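You operate a simulated robot arm through the tools that you are given. There is no shell and no other tool.

Carry out the task below with a simulated two-armed robot. There is one attempt and no reset: what you move stays moved.

Task
Set the brake gap to its plate with feeler and hex key; swing the feeler clear.

Only the result counts: the job must be done as asked and must still hold three seconds after the hand-in. Knocking over, shifting, dropping, spilling or breaking anything else fails it.

Robot
Two 7-joint arms with two-finger parallel grippers on one trunk that stands fixed in place. Base frame: the origin is at the foot of the trunk, x ahead of it, y to its left, z up. Readings come in mm, degrees, newtons and seconds.
The left shoulder is at [50, 158, 1183], the right one opposite. With the tool pointing down near the work surface each hand reaches from about 240 to 660 mm from the base axis, measured 20 degrees to its own side. Payload 3.91 kg a hand.
The tool frame of a hand sits at the grasp point between the pads (the TCP): z along the fingers, y along the line on which they close. The tips reach 30 mm beyond it. The gripper opens to 110 mm. The fingers are 20 mm wide and 10 mm thick; the gripper's body (48 by 112 mm) begins 55 mm behind the TCP.
Orientation is that of the tool frame in the base frame, as a unit quaternion [w, x, y, z]. With the fingers straight down and closing along the base's y, the tool's x points along the base's -x, its y along +y and its z along -z.

Tools
- The arms move only by the tool step_arm. It takes "left_plan", "right_plan" or both (then of equal length, played together; a hand with none holds still); each is a list of rows, each an object of numbers (a shift or turn left out is 0, a gripper value left out holds the last): "x", "y", "z": the shift along the base's x, y, z in units of 100 mm (1.0 is 100 mm); "rx", "ry", "rz": the turn, a rotation vector about the base's x, y, z in units of 60 degrees (1.0 is 60 degrees); "claw": the gripper command, from -1 (fully open) to 1 (shut), values between in proportion. In form: [{"x": .., "y": .., "z": .., "rx": .., "ry": .., "rz": .., "claw": ..}, ...]. A call has 1 to 20 rows; each row is the pose to reach, as a shift and turn from the pose commanded when the call began. A call with a number of a shift or a turn outside -1 to 1 is refused whole. Each row takes 0.2 s and may step no farther than 50 mm and 8.6 degrees from the row before; otherwise, or with a gripper value out of range, the whole call is refused. A pose out of reach is approached as far as the arm can. The call stops where the force on the tool passes 40 N (or 10 N more than at its start, if that is more) or the arm is blocked; 0.2 s more then pass. The fingers move at their own pace (about 153 mm/s each) and stop on an object; they squeeze with about 44 N. The grip force told is the motor's: it shows also when the fingers shut on nothing. Time passes only in rows, and 0.2 s behind the last, so rows that repeat a pose let the fingers close. The reply holds the time, the measured pose of the TCP, the force on the tool along the base axes, the opening and the grip force, in the units named above and with some noise, with the torque about the TCP (base axes, N m) and any sound that the robot's microphone picked up, and new pictures: "views" is both (left out), scene, wrist or none (wrist: the cameras of the hands that moved).
- Cameras (640 x 400 px; columns grow to the right, rows downward): "scene" is now at [119.2, -47.4, 1357.9]; the picture's right is [-0.51, -0.86, 0.00], its down [-0.18, 0.11, -0.98] and it looks along [0.84, -0.50, -0.21] (base axes); focal length 214 px, centre (320, 200). "left" rides on the left gripper at [72, -17, -103] in its tool frame; the picture's right is [0.23, 0.97, 0.00], its down [-0.76, 0.18, -0.62] and it looks along [-0.61, 0.14, 0.78] (tool axes); focal length 222 px, centre (320, 200). "right" rides on the right gripper at [73, 17, -103] in its tool frame; the picture's right is [-0.23, 0.97, 0.00], its down [-0.76, -0.18, -0.62] and it looks along [-0.61, -0.14, 0.78] (tool axes); focal length 222 px, centre (320, 200). There is no depth. A picture from a camera that has moved, and an enlarged one, comes with that camera's place and axes in the base frame and with its lens.
- move_column(by): slides the trunk up (or, below 0, down) by that many mm; the arms and the scene camera ride with it, the base frame stays. It gives what a move gives, with no picture.
- head_to(pan, tilt): turns the head with the scene camera to pan (to the left, within 80 degrees either way) and tilt (down, from -29 to 69), counted from straight ahead of the robot. It gives what a move gives, and a new picture of the scene camera.
- close_up(camera, box): a new picture of the part [left, top, right, bottom] of that camera's present view, enlarged. The clock stands still meanwhile.
- finish_job(): hands the job in; it is judged then, once.

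Places have to be worked out from the pictures, the camera data and where the tool is seen. Open the grippers and draw the arms clear of the work before you hand the job in, unless the task says otherwise.

The tools are called after "Call:" by a JSON object that holds its "fn" and its "kwargs". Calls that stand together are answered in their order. step_arm: Moves the arms, as the interface text tells. Its arguments: {"type":"object","properties":{"left_plan":{"type":"array"},"right_plan":{"type":"array"},"views":{"type":"string","enum":["both","scene","wrist","none"]}},"required":[]} The other tools are called the same way: move_column (by) moves the trunk up or down; head_to (pan, tilt) turns the head that bears the scene camera; close_up (camera, box) takes an enlarged picture of a part of a camera's view; finish_job () hands the job in.

At the start:

```text
time_s: 0.0
left_tool_pos: [277.8, -20.0, 1327.2]
left_tcp_rot: [0.0, -0.001, 1.0, -0.001]
left_ft_force: [0.6, -0.7, 0.0]
left_torque: [0.02, -0.02, -0.04]
left_gripper_width: 110.0
left_gripper_force: 0.0
right_tool_pos: [327.2, -453.3, 1359.8]
right_tcp_rot: [-0.001, -0.001, 1.0, -0.001]
right_ft_force: [-0.5, -1.7, -0.2]
right_torque: [0.01, -0.03, -0.02]
right_gripper_width: 110.0
right_gripper_force: 0.1
trunk travel left (down, up): [-425.0, 57.0]
head pan, tilt (commanded): [-30.8, 12.3]
```

scene: 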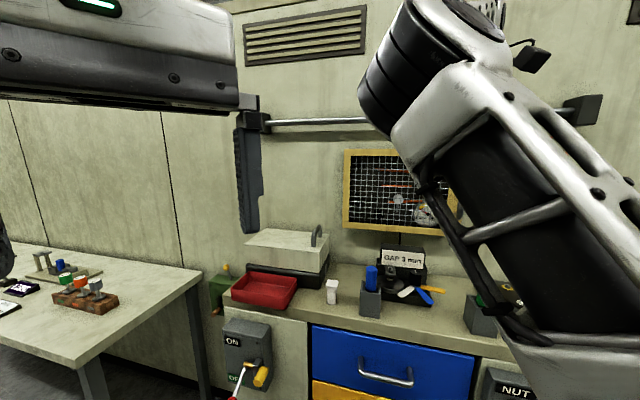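
right: 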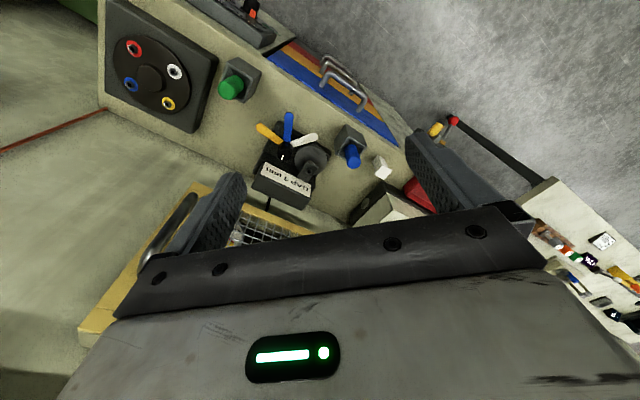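
left: 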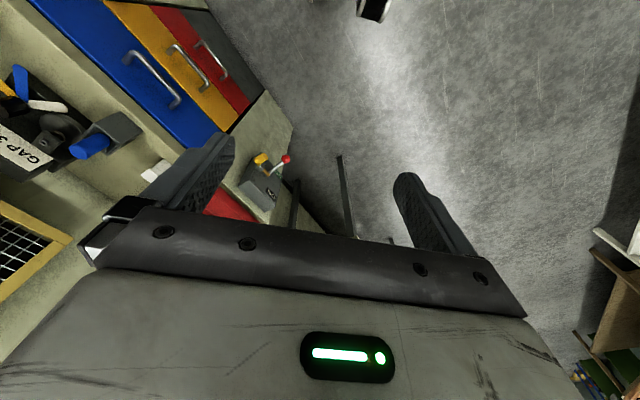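

The pictures show a bench with a "GAP 3 mm" plate, coloured feeler blades and a blue hex-key handle in a holder. I take enlarged views to understand the fixture before moving.

Call:
{"fn": "close_up", "kwargs": {"camera": "scene", "box": [340, 230, 460, 320]}}

Call:
{"fn": "close_up", "kwargs": {"camera": "right", "box": [200, 60, 400, 220]}}

Call:
{"fn": "close_up", "kwargs": {"camera": "left", "box": [0, 40, 200, 220]}}

```text
4.44 times, centred on (400, 275) of scene
camera zoom: at [119.2, -47.4, 1357.9], right [-0.51, -0.86, 0.0], down [-0.18, 0.11, -0.98], along [0.84, -0.5, -0.21], focal length 953 px, centre (-36, -133)
```

zoom: 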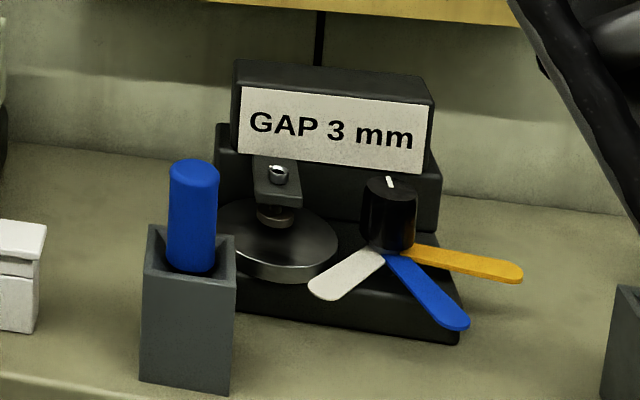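

```text
2.50 times, centred on (300, 140) of right
camera zoom: at [253.8, -436.8, 1463.0], right [0.23, 0.97, 0.0], down [0.76, -0.18, 0.62], along [0.61, -0.14, -0.78], focal length 555 px, centre (370, 350)
```

zoom: 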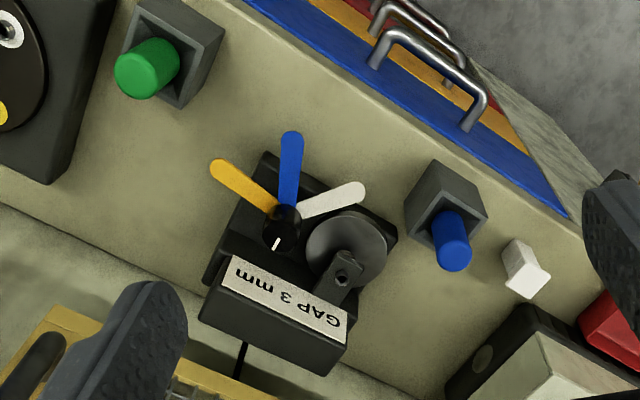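

```text
2.22 times, centred on (100, 130) of left
camera zoom: at [206.1, -36.9, 1432.2], right [-0.23, 0.97, 0.0], down [0.76, 0.18, 0.62], along [0.61, 0.14, -0.78], focal length 494 px, centre (809, 356)
```

zoom: 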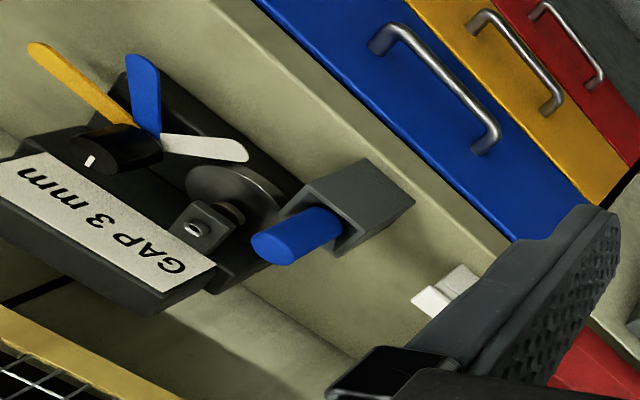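

The fixture shows a disc, an arm with a hex screw above it, a knob carrying white, blue and yellow blades, and two hex-key holders (blue, green handles). I look around more with the head to find any legend and the exact geometry.

Call:
{"fn": "head_to", "kwargs": {"pan": -50, "tilt": 25}}

```text
time_s: 0.8
left_tool_pos: [278.0, -19.7, 1328.0]
left_tcp_rot: [-0.001, 0.0, 1.0, 0.0]
left_ft_force: [-0.7, -0.4, 0.4]
left_torque: [0.02, -0.04, 0.02]
left_gripper_width: 110.2
left_gripper_force: 0.1
right_tool_pos: [325.5, -454.0, 1358.9]
right_tcp_rot: [0.0, -0.001, 1.0, -0.001]
right_ft_force: [0.7, 0.1, -0.4]
right_torque: [0.0, -0.01, 0.01]
right_gripper_width: 109.8
right_gripper_force: 0.1
trunk travel left (down, up): [-425.0, 57.0]
head pan, tilt (commanded): [-50.0, 25.0]
camera scene: at [98.4, -70.2, 1337.4], right [-0.77, -0.64, 0.0], down [-0.27, 0.32, -0.91], along [0.58, -0.69, -0.42], focal length 214 px, centre (320, 200)
```

scene: 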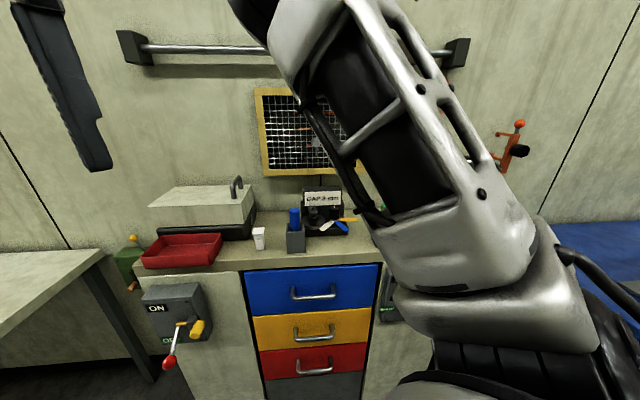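

The bench sits about 700 mm out to the right-front. I look right for the rest of the bench and then left for any legend for the blade colours.

Call:
{"fn": "head_to", "kwargs": {"pan": -75, "tilt": 30}}

Call:
{"fn": "head_to", "kwargs": {"pan": 10, "tilt": 30}}

```text
time_s: 1.7
left_tool_pos: [278.4, -20.2, 1328.3]
left_tcp_rot: [0.001, -0.001, 1.0, -0.001]
left_ft_force: [0.7, 0.3, -0.6]
left_torque: [0.02, -0.02, -0.02]
left_gripper_width: 109.9
left_gripper_force: 0.1
right_tool_pos: [326.4, -452.9, 1359.7]
right_tcp_rot: [0.0, -0.001, 1.0, 0.0]
right_ft_force: [0.1, 0.5, 0.0]
right_torque: [0.04, -0.02, 0.02]
right_gripper_width: 109.9
right_gripper_force: 0.1
trunk travel left (down, up): [-425.0, 57.0]
head pan, tilt (commanded): [-75.0, 30.0]
camera scene: at [62.6, -87.0, 1329.4], right [-0.97, -0.26, 0.0], down [-0.13, 0.48, -0.87], along [0.22, -0.84, -0.5], focal length 214 px, centre (320, 200)
```

scene: 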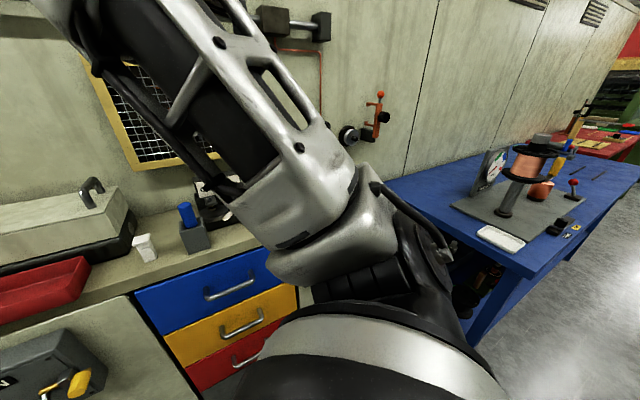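

```text
time_s: 3.3
left_tool_pos: [281.6, -17.5, 1328.9]
left_tcp_rot: [-0.001, 0.0, 1.0, -0.002]
left_ft_force: [31.6, 41.2, -5.1]
left_torque: [-4.78, 3.27, -2.67]
left_gripper_width: 110.2
left_gripper_force: 0.0
right_tool_pos: [326.6, -454.1, 1359.9]
right_tcp_rot: [-0.001, -0.001, 1.0, -0.001]
right_ft_force: [0.1, -0.1, 0.5]
right_torque: [-0.02, 0.04, 0.0]
right_gripper_width: 110.1
right_gripper_force: 0.1
trunk travel left (down, up): [-425.0, 57.0]
head pan, tilt (commanded): [10.0, 30.0]
camera scene: at [105.7, -61.0, 1329.6], right [-0.68, -0.74, 0.0], down [-0.37, 0.34, -0.87], along [0.64, -0.59, -0.5], focal length 214 px, centre (320, 200)
```

scene: 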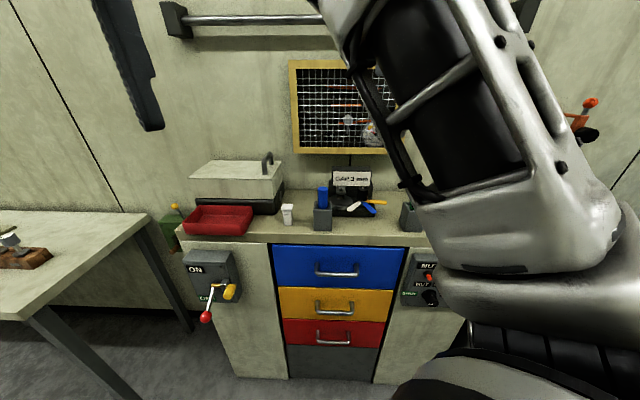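

The head bumped against the left arm (left tool reads ~50 N), so I turn it back to relieve that and then move the left arm away to its own side.

Call:
{"fn": "head_to", "kwargs": {"pan": -50, "tilt": 25}}

```text
time_s: 4.6
left_tool_pos: [278.5, -21.6, 1327.2]
left_tcp_rot: [0.001, 0.0, 1.0, 0.0]
left_ft_force: [-0.5, -0.6, 0.0]
left_torque: [0.04, 0.02, 0.01]
left_gripper_width: 109.9
left_gripper_force: 0.1
right_tool_pos: [325.9, -454.1, 1360.1]
right_tcp_rot: [0.0, -0.001, 1.0, -0.002]
right_ft_force: [-0.2, -0.2, -0.3]
right_torque: [-0.01, 0.0, 0.02]
right_gripper_width: 110.1
right_gripper_force: 0.0
trunk travel left (down, up): [-425.0, 57.0]
head pan, tilt (commanded): [-50.0, 25.0]
camera scene: at [98.4, -70.3, 1337.3], right [-0.77, -0.64, 0.0], down [-0.27, 0.32, -0.91], along [0.58, -0.69, -0.42], focal length 214 px, centre (320, 200)
```

scene: 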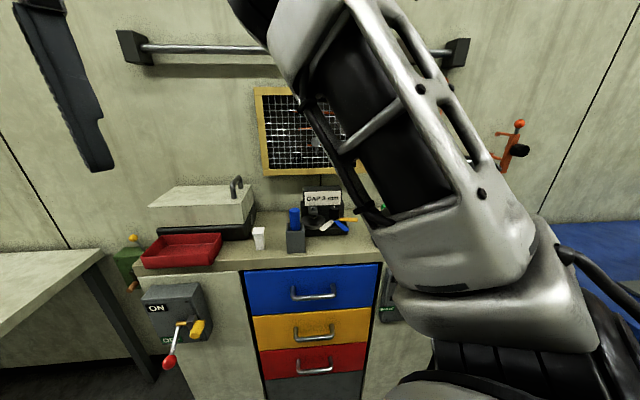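

Force is back to zero. Now I move the left arm out to the left, out of the head's way.

Call:
{"fn": "step_arm", "kwargs": {"left_plan": [{"x": 0.1, "y": 0.45}, {"x": 0.2, "y": 0.9}, {"x": 0.25, "y": 1.0}], "views": "none"}}

Call:
{"fn": "step_arm", "kwargs": {"left_plan": [{"x": 0.1, "y": 0.45}, {"x": 0.2, "y": 0.9}, {"x": 0.25, "y": 1.0}], "views": "none"}}

Call:
{"fn": "step_arm", "kwargs": {"left_plan": [{"y": 0.45}, {"y": 0.9}, {"y": 1.0}], "views": "scene"}}

```text
time_s: 5.4
left_tool_pos: [304.5, 81.4, 1326.9]
left_tcp_rot: [0.0, 0.0, 1.0, -0.001]
left_ft_force: [0.1, 0.2, -0.2]
left_torque: [-0.05, 0.01, -0.01]
left_gripper_width: 109.9
left_gripper_force: 0.0
right_tool_pos: [326.2, -453.6, 1360.1]
right_tcp_rot: [0.0, -0.001, 1.0, 0.0]
right_ft_force: [0.8, 0.0, -0.1]
right_torque: [-0.01, 0.01, -0.01]
right_gripper_width: 109.9
right_gripper_force: 0.0
trunk travel left (down, up): [-425.0, 57.0]
head pan, tilt (commanded): [-50.0, 25.0]
```

```text
time_s: 6.2
left_tool_pos: [327.6, 178.7, 1329.1]
left_tcp_rot: [0.0, 0.0, 1.0, -0.001]
left_ft_force: [0.4, 0.6, -0.3]
left_torque: [-0.01, -0.02, 0.01]
left_gripper_width: 109.9
left_gripper_force: 0.1
right_tool_pos: [326.1, -454.1, 1359.0]
right_tcp_rot: [0.0, -0.001, 1.0, -0.001]
right_ft_force: [0.8, -0.4, -0.2]
right_torque: [-0.02, 0.01, 0.01]
right_gripper_width: 110.1
right_gripper_force: 0.0
trunk travel left (down, up): [-425.0, 57.0]
head pan, tilt (commanded): [-50.0, 25.0]
```

```text
time_s: 7.0
left_tool_pos: [330.1, 281.0, 1327.5]
left_tcp_rot: [0.0, 0.001, 1.0, -0.001]
left_ft_force: [0.0, 0.1, 0.0]
left_torque: [0.02, -0.03, -0.02]
left_gripper_width: 110.0
left_gripper_force: 0.1
right_tool_pos: [326.3, -453.8, 1359.9]
right_tcp_rot: [0.0, -0.001, 1.0, -0.001]
right_ft_force: [0.2, -0.1, 0.6]
right_torque: [-0.03, -0.01, 0.01]
right_gripper_width: 110.1
right_gripper_force: 0.1
trunk travel left (down, up): [-425.0, 57.0]
head pan, tilt (commanded): [-50.0, 25.0]
camera scene: at [98.3, -70.2, 1337.3], right [-0.77, -0.64, 0.0], down [-0.27, 0.32, -0.91], along [0.58, -0.69, -0.42], focal length 214 px, centre (320, 200)
```

scene: 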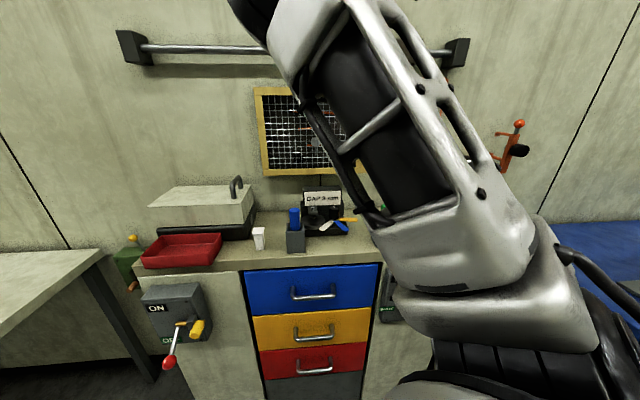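

Left arm is clear at y=281. I look ahead and left for any legend about the feeler colours.

Call:
{"fn": "head_to", "kwargs": {"pan": -10, "tilt": 30}}

```text
time_s: 8.1
left_tool_pos: [330.4, 280.6, 1327.5]
left_tcp_rot: [-0.001, -0.001, 1.0, -0.001]
left_ft_force: [0.1, 0.4, 0.9]
left_torque: [0.01, -0.03, 0.03]
left_gripper_width: 110.1
left_gripper_force: 0.1
right_tool_pos: [326.4, -454.4, 1360.4]
right_tcp_rot: [0.0, -0.001, 1.0, -0.001]
right_ft_force: [0.1, 0.0, -0.4]
right_torque: [-0.01, -0.01, 0.0]
right_gripper_width: 109.9
right_gripper_force: 0.1
trunk travel left (down, up): [-425.0, 57.0]
head pan, tilt (commanded): [-10.0, 30.0]
camera scene: at [128.2, -15.5, 1329.4], right [-0.17, -0.98, 0.0], down [-0.49, 0.09, -0.87], along [0.85, -0.15, -0.5], focal length 214 px, centre (320, 200)
```

scene: 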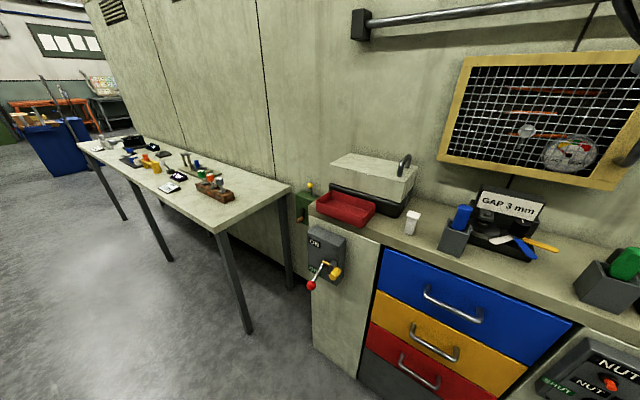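

The arm no longer occludes; I zoom on the fixture and on the green holder / button panel.

Call:
{"fn": "close_up", "kwargs": {"camera": "scene", "box": [430, 170, 570, 270]}}

Call:
{"fn": "close_up", "kwargs": {"camera": "scene", "box": [520, 220, 640, 400]}}

Call:
{"fn": "close_up", "kwargs": {"camera": "scene", "box": [440, 50, 640, 190]}}

Call:
{"fn": "close_up", "kwargs": {"camera": "scene", "box": [60, 120, 260, 220]}}

```text
4.00 times, centred on (500, 220) of scene
camera zoom: at [128.2, -15.5, 1329.4], right [-0.17, -0.98, 0.0], down [-0.49, 0.09, -0.87], along [0.85, -0.15, -0.5], focal length 858 px, centre (-400, 120)
```

zoom: 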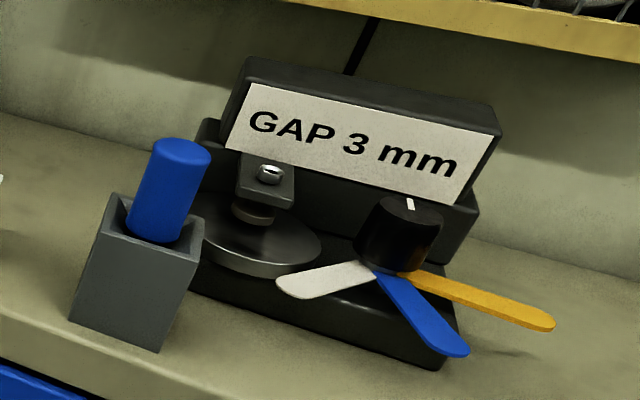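

```text
2.22 times, centred on (580, 310) of scene
camera zoom: at [128.2, -15.5, 1329.4], right [-0.17, -0.98, 0.0], down [-0.49, 0.09, -0.87], along [0.85, -0.15, -0.5], focal length 477 px, centre (-258, -44)
```

zoom: 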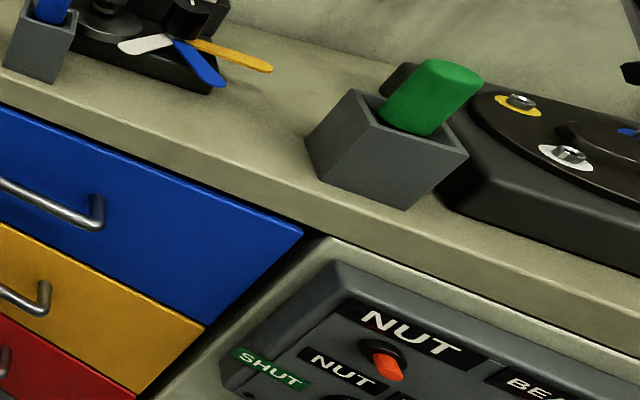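

```text
2.86 times, centred on (540, 120) of scene
camera zoom: at [128.2, -15.5, 1329.4], right [-0.17, -0.98, 0.0], down [-0.49, 0.09, -0.87], along [0.85, -0.15, -0.5], focal length 613 px, centre (-309, 429)
```

zoom: 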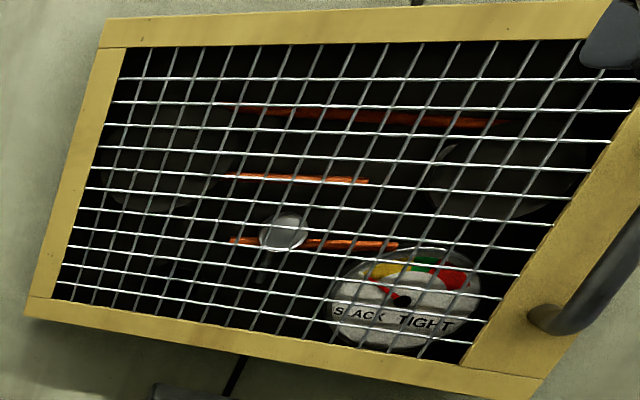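

```text
3.20 times, centred on (160, 170) of scene
camera zoom: at [128.2, -15.5, 1329.4], right [-0.17, -0.98, 0.0], down [-0.49, 0.09, -0.87], along [0.85, -0.15, -0.5], focal length 686 px, centre (832, 296)
```

zoom: 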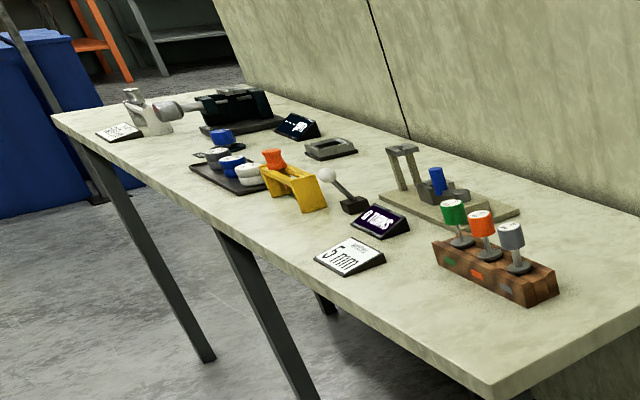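

Key inference: the blue-handled tool beside the fixture is the hex key; the green one belongs to the nut wheel. Screw top triangulates to about [508,-521,1029], and the bench faces azimuth ≈ -50°. I bring the right hand in, yawed -50°, for a close look at blade thicknesses.

Call:
{"fn": "step_arm", "kwargs": {"right_plan": [{"x": 0.1, "z": -0.1, "rz": -0.139}, {"x": 0.2, "z": -0.3, "rz": -0.278}, {"x": 0.3, "z": -0.5, "rz": -0.417}, {"x": 0.4, "z": -0.7, "rz": -0.556}, {"x": 0.5, "z": -0.85, "rz": -0.695}, {"x": 0.6, "z": -1.0, "rz": -0.833}, {"x": 0.6, "z": -1.0, "rz": -0.833}], "views": "both"}}

```text
time_s: 9.7
left_tool_pos: [331.1, 280.8, 1328.5]
left_tcp_rot: [0.0, 0.0, 1.0, -0.001]
left_ft_force: [-0.1, 0.4, -0.1]
left_torque: [-0.01, 0.01, 0.0]
left_gripper_width: 110.1
left_gripper_force: 0.1
right_tool_pos: [387.9, -454.2, 1259.1]
right_tcp_rot: [0.001, 0.423, 0.906, 0.0]
right_ft_force: [0.6, -0.4, -0.3]
right_torque: [0.03, -0.02, 0.0]
right_gripper_width: 110.1
right_gripper_force: 0.1
trunk travel left (down, up): [-425.0, 57.0]
head pan, tilt (commanded): [-10.0, 30.0]
camera scene: at [128.0, -15.3, 1329.4], right [-0.17, -0.98, 0.0], down [-0.49, 0.09, -0.87], along [0.85, -0.15, -0.5], focal length 214 px, centre (320, 200)
camera right: at [354.9, -387.6, 1361.4], right [0.89, 0.45, 0.0], down [0.35, -0.7, 0.62], along [0.28, -0.56, -0.78], focal length 222 px, centre (320, 200)
```

scene: 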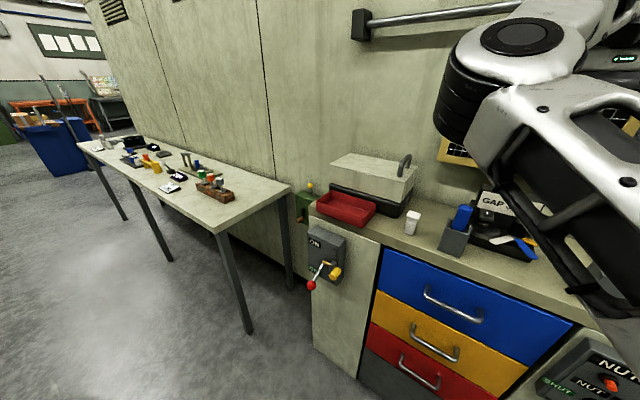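
right: 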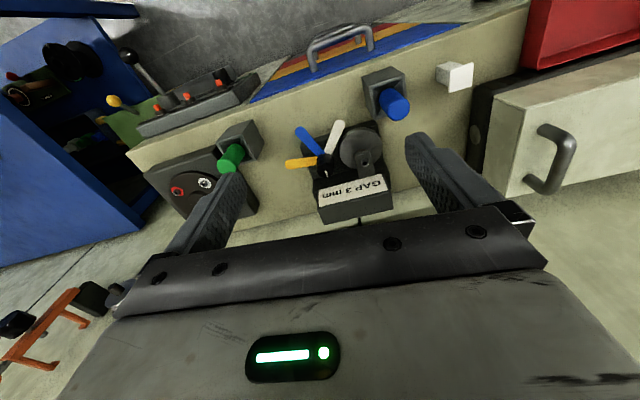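

The fixture is straight ahead of the hand. I descend another ~100 mm for a closer view of the blades.

Call:
{"fn": "step_arm", "kwargs": {"right_plan": [{"x": 0.1, "z": -0.4}, {"x": 0.2, "z": -0.8}, {"x": 0.25, "z": -1.0}, {"x": 0.25, "z": -1.0}], "views": "wrist"}}

Call:
{"fn": "close_up", "kwargs": {"camera": "right", "box": [230, 20, 430, 200]}}

```text
time_s: 10.7
left_tool_pos: [331.2, 279.7, 1328.6]
left_tcp_rot: [0.0, -0.001, 1.0, -0.001]
left_ft_force: [0.2, -1.0, 0.6]
left_torque: [-0.01, -0.02, 0.02]
left_gripper_width: 110.1
left_gripper_force: 0.1
right_tool_pos: [413.2, -455.1, 1157.5]
right_tcp_rot: [0.001, 0.421, 0.907, -0.001]
right_ft_force: [0.2, -0.9, 0.8]
right_torque: [0.01, -0.03, 0.0]
right_gripper_width: 109.8
right_gripper_force: 0.0
trunk travel left (down, up): [-425.0, 57.0]
head pan, tilt (commanded): [-10.0, 30.0]
camera right: at [379.3, -388.8, 1261.3], right [0.89, 0.45, 0.0], down [0.35, -0.7, 0.62], along [0.28, -0.56, -0.78], focal length 222 px, centre (320, 200)
```

right: 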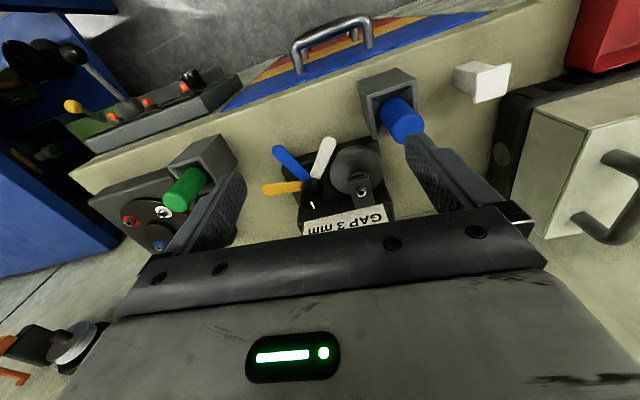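

```text
2.22 times, centred on (330, 110) of right
camera zoom: at [379.3, -388.8, 1261.3], right [0.89, 0.45, 0.0], down [0.35, -0.7, 0.62], along [0.28, -0.56, -0.78], focal length 494 px, centre (298, 400)
```

zoom: 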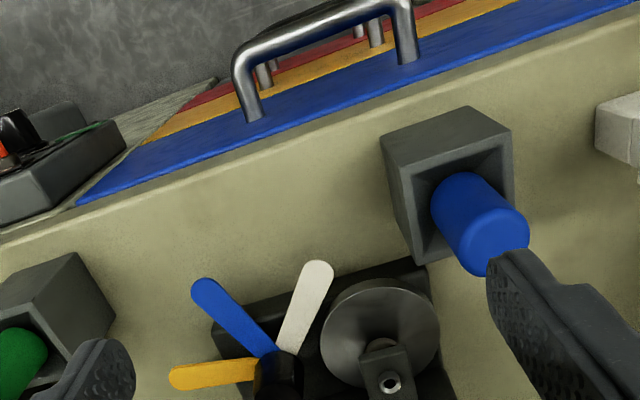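

The close-ups seem re-rendered sharply, so I zoom hard on the blades from the wrist camera and the scene camera to compare thicknesses.

Call:
{"fn": "close_up", "kwargs": {"camera": "right", "box": [255, 130, 345, 186]}}

Call:
{"fn": "head_to", "kwargs": {"pan": -31, "tilt": 25}}

```text
7.11 times, centred on (300, 158) of right
camera zoom: at [379.3, -388.8, 1261.3], right [0.89, 0.45, 0.0], down [0.35, -0.7, 0.62], along [0.28, -0.56, -0.78], focal length 1580 px, centre (462, 499)
```

zoom: 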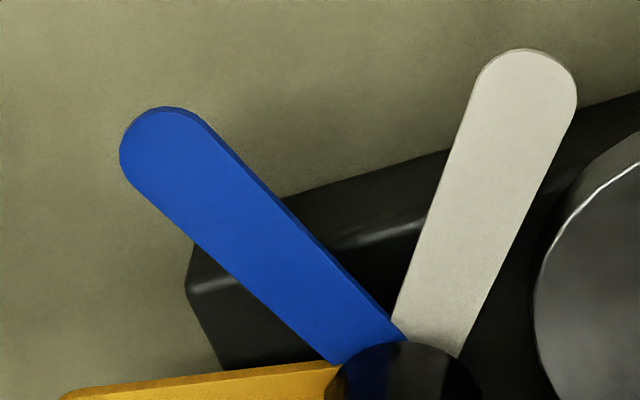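

```text
time_s: 11.5
left_tool_pos: [330.3, 279.3, 1327.4]
left_tcp_rot: [0.0, -0.002, 1.0, -0.001]
left_ft_force: [-0.5, -0.8, 0.1]
left_torque: [0.02, 0.0, -0.01]
left_gripper_width: 110.0
left_gripper_force: 0.0
right_tool_pos: [413.1, -455.3, 1158.6]
right_tcp_rot: [-0.001, 0.422, 0.907, -0.001]
right_ft_force: [0.5, -0.4, 0.3]
right_torque: [-0.01, 0.01, -0.03]
right_gripper_width: 110.2
right_gripper_force: 0.1
trunk travel left (down, up): [-425.0, 57.0]
head pan, tilt (commanded): [-31.0, 25.0]
camera scene: at [118.1, -47.1, 1337.3], right [-0.51, -0.86, 0.0], down [-0.36, 0.22, -0.91], along [0.78, -0.47, -0.42], focal length 214 px, centre (320, 200)
```

scene: 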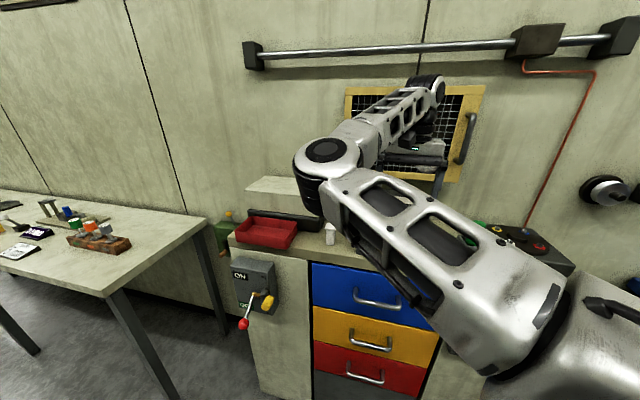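

Right arm blocks the scene camera when it's near the fixture. I tilt the right hand 30° forward and lower it slightly back from the fixture to see the blades edge-on from its wrist camera.

Call:
{"fn": "step_arm", "kwargs": {"right_plan": [{"x": -0.1, "y": 0.12, "z": -0.2, "rx": -0.09, "ry": -0.08}, {"x": -0.2, "y": 0.24, "z": -0.4, "rx": -0.18, "ry": -0.16}, {"x": -0.3, "y": 0.36, "z": -0.6, "rx": -0.27, "ry": -0.24}, {"x": -0.35, "y": 0.45, "z": -0.8, "rx": -0.383, "ry": -0.32}, {"x": -0.35, "y": 0.45, "z": -0.8, "rx": -0.383, "ry": -0.32}], "views": "wrist"}}

```text
time_s: 12.7
left_tool_pos: [330.8, 280.5, 1328.8]
left_tcp_rot: [0.0, -0.001, 1.0, -0.001]
left_ft_force: [-0.2, -0.3, 0.5]
left_torque: [0.03, 0.02, 0.02]
left_gripper_width: 109.9
left_gripper_force: 0.1
right_tool_pos: [375.7, -408.3, 1080.9]
right_tcp_rot: [0.236, 0.406, 0.876, -0.111]
right_ft_force: [-0.5, 0.3, 0.7]
right_torque: [-0.01, 0.01, 0.01]
right_gripper_width: 110.2
right_gripper_force: 0.1
trunk travel left (down, up): [-425.0, 57.0]
head pan, tilt (commanded): [-31.0, 25.0]
camera right: at [315.8, -309.8, 1133.2], right [0.87, 0.48, 0.11], down [0.09, -0.38, 0.92], along [0.48, -0.79, -0.37], focal length 222 px, centre (320, 200)
```

right: 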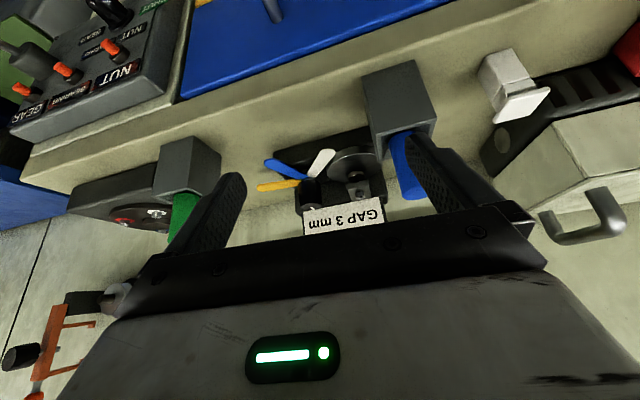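

The blades are now seen at a shallow angle. I zoom in on them.

Call:
{"fn": "close_up", "kwargs": {"camera": "right", "box": [250, 140, 350, 200]}}

Call:
{"fn": "close_up", "kwargs": {"camera": "right", "box": [310, 140, 390, 220]}}

```text
6.40 times, centred on (300, 170) of right
camera zoom: at [315.8, -309.8, 1133.2], right [0.87, 0.48, 0.11], down [0.09, -0.38, 0.92], along [0.48, -0.79, -0.37], focal length 1422 px, centre (448, 392)
```

zoom: 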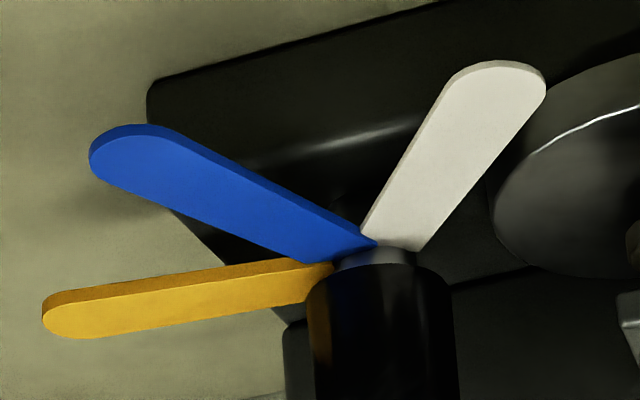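

```text
5.00 times, centred on (350, 180) of right
camera zoom: at [315.8, -309.8, 1133.2], right [0.87, 0.48, 0.11], down [0.09, -0.38, 0.92], along [0.48, -0.79, -0.37], focal length 1111 px, centre (170, 300)
```

zoom: 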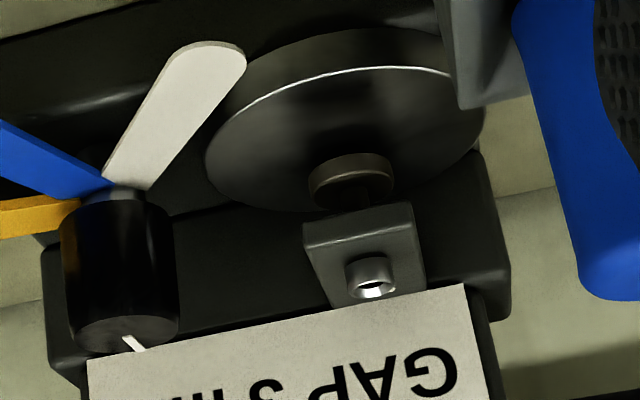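

The blades' edge bands differ: white thinnest, yellow thickest. I zoom more to measure each in pixels against known distance.

Call:
{"fn": "close_up", "kwargs": {"camera": "right", "box": [254, 155, 286, 175]}}

Call:
{"fn": "close_up", "kwargs": {"camera": "right", "box": [254, 177, 286, 197]}}

Call:
{"fn": "close_up", "kwargs": {"camera": "right", "box": [310, 144, 342, 164]}}

```text
16.00 times, centred on (270, 165) of right
camera zoom: at [315.8, -309.8, 1133.2], right [0.87, 0.48, 0.11], down [0.09, -0.38, 0.92], along [0.48, -0.79, -0.37], focal length 3554 px, centre (1120, 760)
```

zoom: 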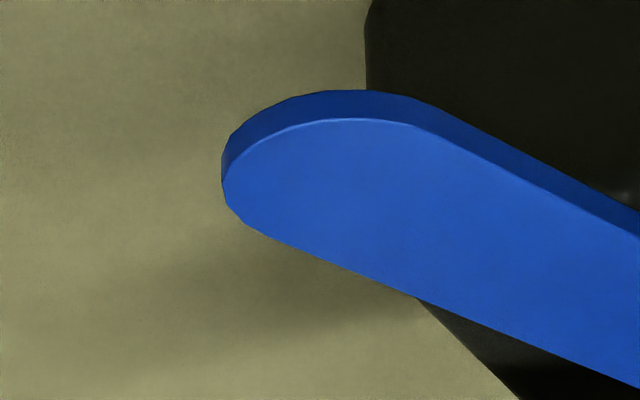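

```text
16.00 times, centred on (270, 187) of right
camera zoom: at [315.8, -309.8, 1133.2], right [0.87, 0.48, 0.11], down [0.09, -0.38, 0.92], along [0.48, -0.79, -0.37], focal length 3554 px, centre (1120, 408)
```

zoom: 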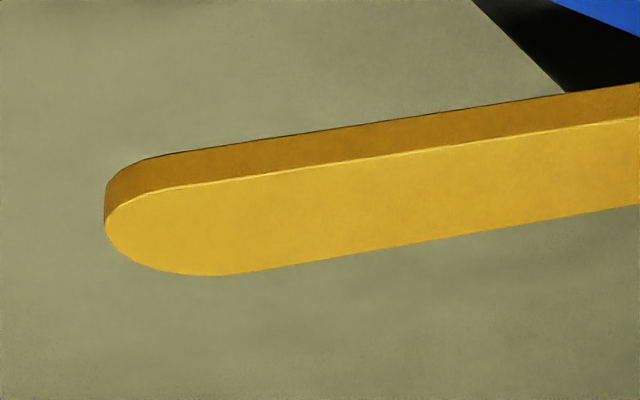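

```text
16.00 times, centred on (326, 154) of right
camera zoom: at [315.8, -309.8, 1133.2], right [0.87, 0.48, 0.11], down [0.09, -0.38, 0.92], along [0.48, -0.79, -0.37], focal length 3554 px, centre (224, 936)
```

zoom: 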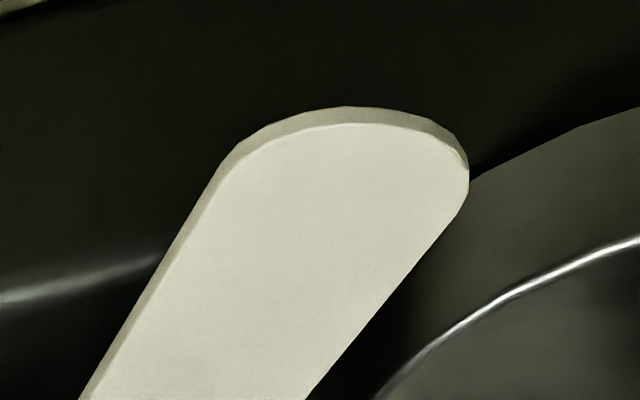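

Edge bands measure roughly white 16.5 px, blue 29 px, yellow 34 px at slightly different depths; I need better scale. I lower and tilt the hand more for a nearly edge-on view, then shift sideways by a known amount to calibrate depth.

Call:
{"fn": "step_arm", "kwargs": {"right_plan": [{"y": -0.15, "z": -0.1, "rx": -0.06, "ry": -0.05}, {"y": -0.3, "z": -0.2, "rx": -0.12, "ry": -0.1}, {"y": -0.4, "z": -0.3, "rx": -0.19, "ry": -0.16}, {"y": -0.4, "z": -0.3, "rx": -0.19, "ry": -0.16}], "views": "wrist"}}

```text
time_s: 13.7
left_tool_pos: [330.6, 279.7, 1329.2]
left_tcp_rot: [0.0, 0.0, 1.0, 0.0]
left_ft_force: [-0.3, -0.1, 0.3]
left_torque: [-0.01, -0.02, 0.03]
left_gripper_width: 110.1
left_gripper_force: 0.0
right_tool_pos: [372.2, -452.1, 1053.2]
right_tcp_rot: [0.349, 0.394, 0.834, -0.166]
right_ft_force: [0.7, 0.3, 0.8]
right_torque: [0.0, 0.01, -0.03]
right_gripper_width: 109.6
right_gripper_force: 0.1
trunk travel left (down, up): [-425.0, 57.0]
head pan, tilt (commanded): [-31.0, 25.0]
camera right: at [308.1, -344.8, 1074.0], right [0.85, 0.5, 0.16], down [-0.08, -0.18, 0.98], along [0.51, -0.85, -0.12], focal length 222 px, centre (320, 200)
```

right: 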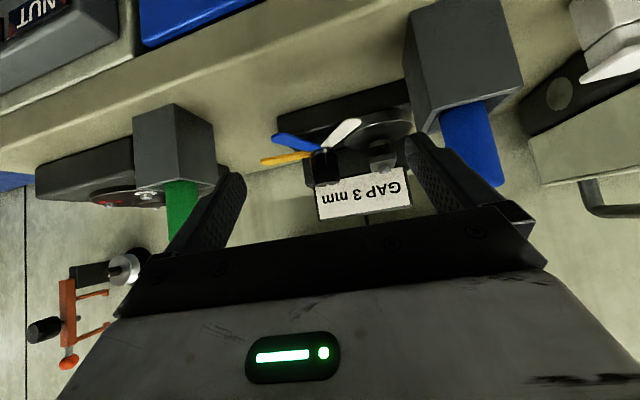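

Good low view. I zoom on the three blades at the same time with a common magnification.

Call:
{"fn": "close_up", "kwargs": {"camera": "right", "box": [256, 120, 320, 160]}}

Call:
{"fn": "close_up", "kwargs": {"camera": "right", "box": [310, 105, 374, 145]}}

Call:
{"fn": "close_up", "kwargs": {"camera": "right", "box": [330, 90, 426, 150]}}

```text
10.00 times, centred on (288, 140) of right
camera zoom: at [308.1, -344.8, 1074.0], right [0.85, 0.5, 0.16], down [-0.08, -0.18, 0.98], along [0.51, -0.85, -0.12], focal length 2221 px, centre (640, 800)
```

zoom: 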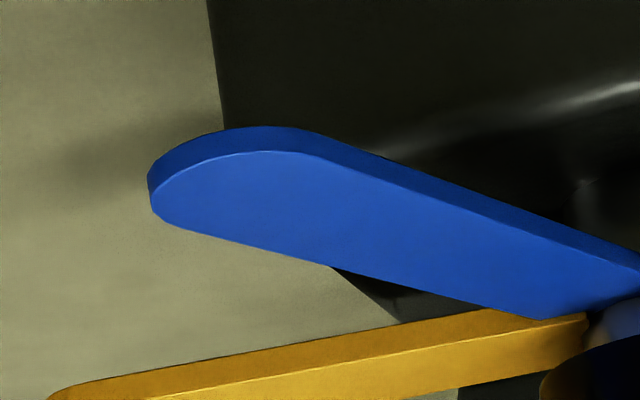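

```text
10.00 times, centred on (342, 125) of right
camera zoom: at [308.1, -344.8, 1074.0], right [0.85, 0.5, 0.16], down [-0.08, -0.18, 0.98], along [0.51, -0.85, -0.12], focal length 2221 px, centre (100, 950)
```

zoom: 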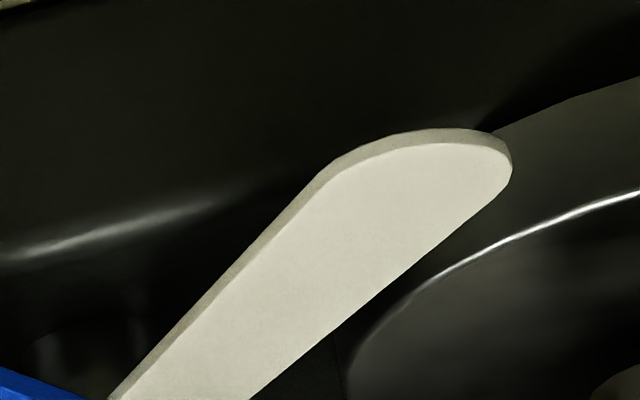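

```text
6.67 times, centred on (378, 120) of right
camera zoom: at [308.1, -344.8, 1074.0], right [0.85, 0.5, 0.16], down [-0.08, -0.18, 0.98], along [0.51, -0.85, -0.12], focal length 1481 px, centre (-67, 733)
```

zoom: 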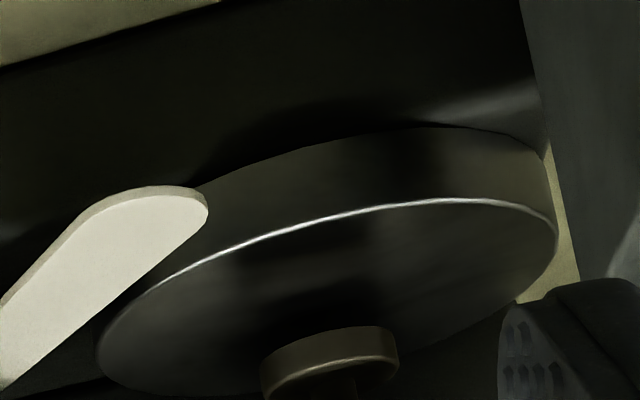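

I shift the hand 30 mm sideways (to picture-left) to calibrate the blades' depth by parallax.

Call:
{"fn": "step_arm", "kwargs": {"right_plan": [{"x": -0.13, "y": -0.075}, {"x": -0.255, "y": -0.15}, {"x": -0.255, "y": -0.15}, {"x": -0.255, "y": -0.15}], "views": "wrist"}}

Call:
{"fn": "close_up", "kwargs": {"camera": "right", "box": [280, 120, 344, 160]}}

Call:
{"fn": "close_up", "kwargs": {"camera": "right", "box": [334, 105, 398, 145]}}

```text
time_s: 14.7
left_tool_pos: [330.7, 280.1, 1327.6]
left_tcp_rot: [0.0, -0.001, 1.0, -0.001]
left_ft_force: [-0.9, 0.8, -0.7]
left_torque: [0.0, -0.02, 0.0]
left_gripper_width: 109.9
left_gripper_force: 0.0
right_tool_pos: [348.3, -463.8, 1050.4]
right_tcp_rot: [0.346, 0.39, 0.838, -0.162]
right_ft_force: [-0.8, 0.0, -0.4]
right_torque: [-0.01, 0.02, -0.04]
right_gripper_width: 110.2
right_gripper_force: 0.1
trunk travel left (down, up): [-425.0, 57.0]
head pan, tilt (commanded): [-31.0, 25.0]
camera right: at [283.8, -357.5, 1072.3], right [0.85, 0.5, 0.16], down [-0.07, -0.19, 0.98], along [0.52, -0.84, -0.13], focal length 222 px, centre (320, 200)
```

right: 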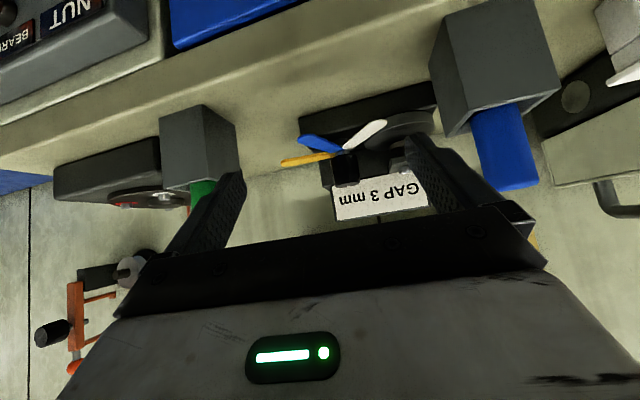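

```text
10.00 times, centred on (312, 140) of right
camera zoom: at [283.8, -357.5, 1072.3], right [0.85, 0.5, 0.16], down [-0.07, -0.19, 0.98], along [0.52, -0.84, -0.13], focal length 2221 px, centre (400, 800)
```

zoom: 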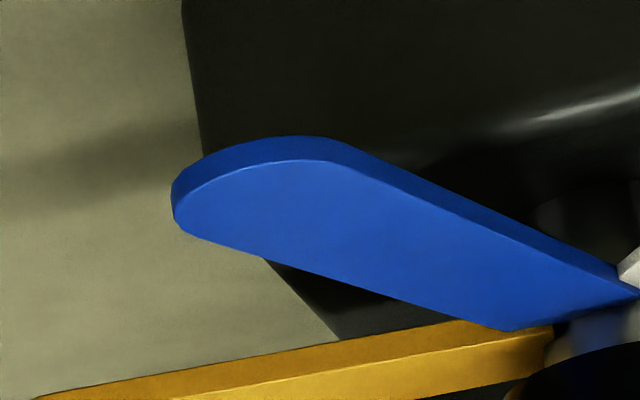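

```text
10.00 times, centred on (366, 125) of right
camera zoom: at [283.8, -357.5, 1072.3], right [0.85, 0.5, 0.16], down [-0.07, -0.19, 0.98], along [0.52, -0.84, -0.13], focal length 2221 px, centre (-140, 950)
```

zoom: 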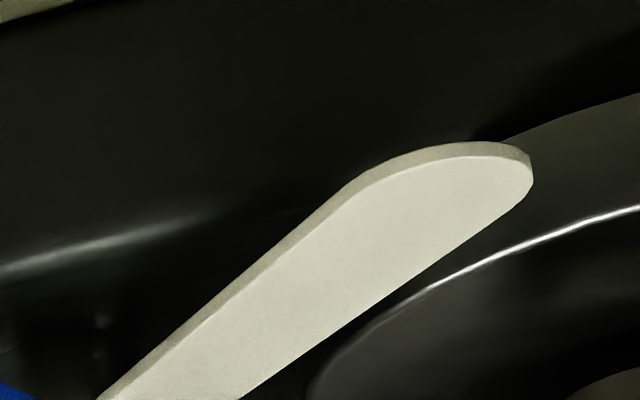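

The depth calibration is noisy, but differences between blades come out close to 1 mm each (≈1.5, 2.5, 3.5 visible, with bevels hiding some). I zoom very closely on the blade ends to see the bevels.

Call:
{"fn": "close_up", "kwargs": {"camera": "right", "box": [296, 131, 312, 141]}}

Call:
{"fn": "close_up", "kwargs": {"camera": "right", "box": [374, 116, 390, 126]}}

Call:
{"fn": "close_up", "kwargs": {"camera": "right", "box": [278, 155, 294, 165]}}

Call:
{"fn": "close_up", "kwargs": {"camera": "right", "box": [370, 110, 434, 150]}}

```text
16.00 times, centred on (304, 136) of right
camera zoom: at [283.8, -357.5, 1072.3], right [0.85, 0.5, 0.16], down [-0.07, -0.19, 0.98], along [0.52, -0.84, -0.13], focal length 3554 px, centre (576, 1224)
```

zoom: 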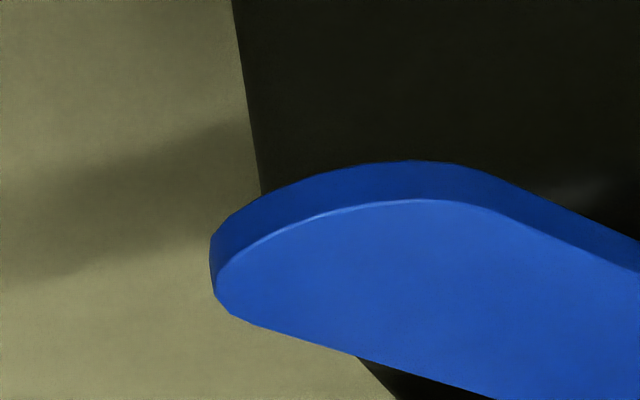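

```text
16.00 times, centred on (382, 121) of right
camera zoom: at [283.8, -357.5, 1072.3], right [0.85, 0.5, 0.16], down [-0.07, -0.19, 0.98], along [0.52, -0.84, -0.13], focal length 3554 px, centre (-672, 1464)
```

zoom: 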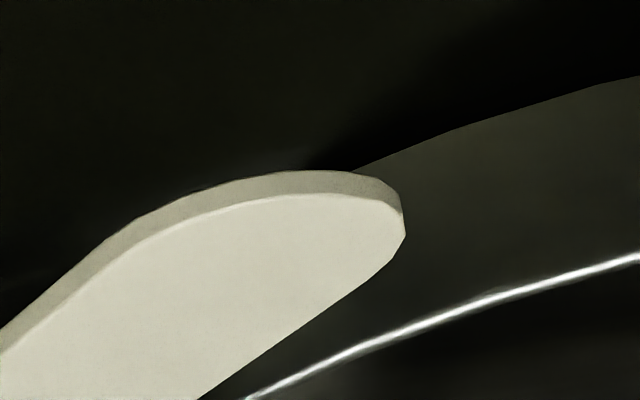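

```text
16.00 times, centred on (286, 160) of right
camera zoom: at [283.8, -357.5, 1072.3], right [0.85, 0.5, 0.16], down [-0.07, -0.19, 0.98], along [0.52, -0.84, -0.13], focal length 3554 px, centre (864, 840)
```

zoom: 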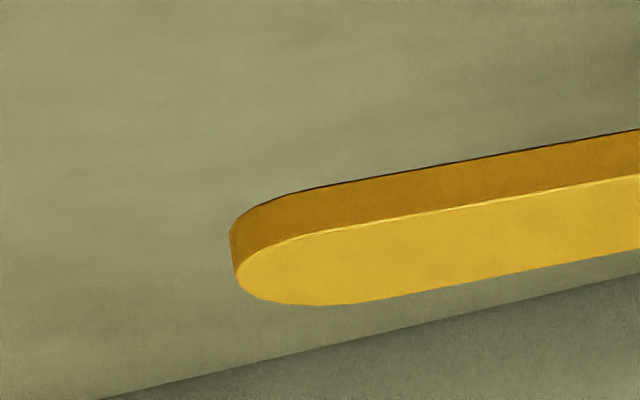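

```text
10.00 times, centred on (402, 130) of right
camera zoom: at [283.8, -357.5, 1072.3], right [0.85, 0.5, 0.16], down [-0.07, -0.19, 0.98], along [0.52, -0.84, -0.13], focal length 2221 px, centre (-500, 900)
```

zoom: 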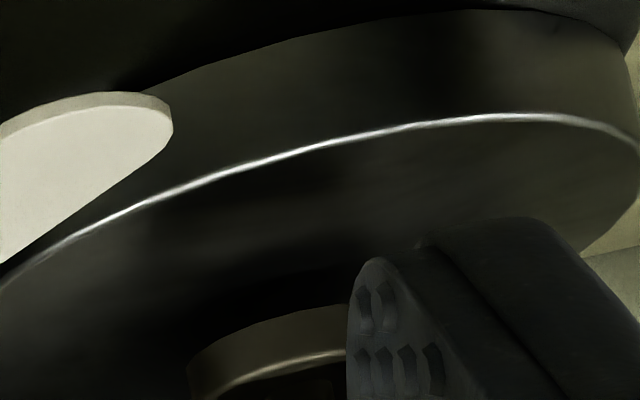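

Measured visible edges ≈1.4/2.5/3.3 mm, but I want certainty. I'll retract the right hand, then use the column to give the scene camera a large vertical baseline and a low view of the blades.

Call:
{"fn": "step_arm", "kwargs": {"right_plan": [{"x": -0.1, "y": 0.12, "z": 0.15, "rx": 0.09, "ry": 0.075}, {"x": -0.15, "y": 0.2, "z": 0.35, "rx": 0.18, "ry": 0.15}, {"x": -0.2, "y": 0.2, "z": 0.55, "rx": 0.28, "ry": 0.235}, {"x": -0.2, "y": 0.2, "z": 0.75, "rx": 0.38, "ry": 0.32}, {"x": -0.2, "y": 0.2, "z": 0.9, "rx": 0.48, "ry": 0.4}, {"x": -0.2, "y": 0.2, "z": 1.0, "rx": 0.573, "ry": 0.48}, {"x": -0.2, "y": 0.2, "z": 1.0, "rx": 0.573, "ry": 0.48}], "views": "none"}}

Call:
{"fn": "step_arm", "kwargs": {"right_plan": [{"y": -0.1, "z": 0.4, "rz": 0.139}, {"y": -0.2, "z": 0.8, "rz": 0.278}, {"y": -0.2, "z": 1.0, "rz": 0.417}, {"y": -0.2, "z": 1.0, "rz": 0.556}, {"y": -0.2, "z": 1.0, "rz": 0.695}, {"y": -0.2, "z": 1.0, "rz": 0.833}], "views": "none"}}

Call:
{"fn": "step_arm", "kwargs": {"right_plan": [{"z": 0.4}, {"z": 0.8}, {"z": 1.0}], "views": "none"}}

Call:
{"fn": "head_to", "kwargs": {"pan": -20, "tilt": 25}}

```text
time_s: 16.3
left_tool_pos: [331.5, 281.0, 1328.5]
left_tcp_rot: [0.0, -0.002, 1.0, -0.001]
left_ft_force: [0.5, -0.7, -0.2]
left_torque: [0.03, 0.01, -0.02]
left_gripper_width: 109.9
left_gripper_force: 0.0
right_tool_pos: [330.7, -444.5, 1150.9]
right_tcp_rot: [0.0, 0.422, 0.907, -0.001]
right_ft_force: [-0.5, 0.3, 0.0]
right_torque: [0.04, 0.01, 0.01]
right_gripper_width: 110.3
right_gripper_force: 0.1
trunk travel left (down, up): [-425.0, 57.0]
head pan, tilt (commanded): [-31.0, 25.0]
```

```text
time_s: 17.7
left_tool_pos: [330.5, 280.8, 1328.1]
left_tcp_rot: [0.0, -0.001, 1.0, -0.001]
left_ft_force: [0.3, 0.8, 0.0]
left_torque: [0.01, -0.02, 0.0]
left_gripper_width: 110.3
left_gripper_force: 0.1
right_tool_pos: [329.2, -464.6, 1250.4]
right_tcp_rot: [0.0, -0.002, 1.0, -0.001]
right_ft_force: [0.3, 0.0, 0.0]
right_torque: [0.04, 0.01, 0.02]
right_gripper_width: 110.1
right_gripper_force: 0.1
trunk travel left (down, up): [-425.0, 57.0]
head pan, tilt (commanded): [-31.0, 25.0]
```

```text
time_s: 18.5
left_tool_pos: [330.1, 280.0, 1327.8]
left_tcp_rot: [0.001, -0.001, 1.0, 0.0]
left_ft_force: [0.3, 0.4, -0.6]
left_torque: [-0.01, 0.01, -0.02]
left_gripper_width: 109.9
left_gripper_force: 0.2
right_tool_pos: [332.7, -464.6, 1352.0]
right_tcp_rot: [0.001, 0.0, 1.0, -0.001]
right_ft_force: [-0.1, 0.0, 0.2]
right_torque: [0.01, -0.01, 0.04]
right_gripper_width: 109.9
right_gripper_force: 0.0
trunk travel left (down, up): [-425.0, 57.0]
head pan, tilt (commanded): [-31.0, 25.0]
```

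```text
time_s: 19.2
left_tool_pos: [331.1, 280.2, 1328.2]
left_tcp_rot: [0.0, -0.001, 1.0, -0.001]
left_ft_force: [0.0, -0.3, 0.0]
left_torque: [0.02, 0.06, 0.0]
left_gripper_width: 110.0
left_gripper_force: 0.1
right_tool_pos: [332.8, -465.8, 1351.5]
right_tcp_rot: [0.0, -0.001, 1.0, -0.001]
right_ft_force: [0.3, 0.5, -0.2]
right_torque: [0.01, -0.01, -0.02]
right_gripper_width: 109.8
right_gripper_force: 0.0
trunk travel left (down, up): [-425.0, 57.0]
head pan, tilt (commanded): [-20.0, 25.0]
camera scene: at [125.6, -31.3, 1337.3], right [-0.34, -0.94, 0.0], down [-0.4, 0.14, -0.91], along [0.85, -0.31, -0.42], focal length 214 px, centre (320, 200)
```

scene: 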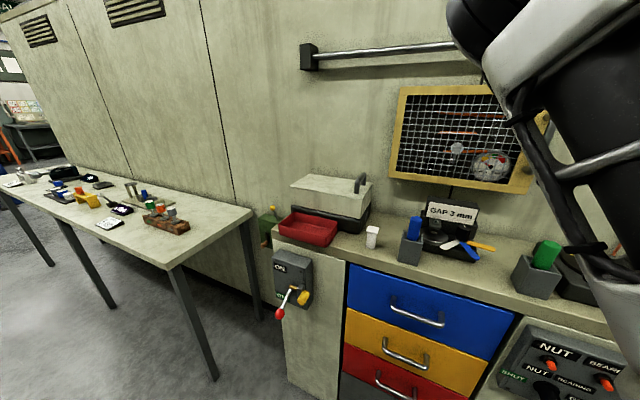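

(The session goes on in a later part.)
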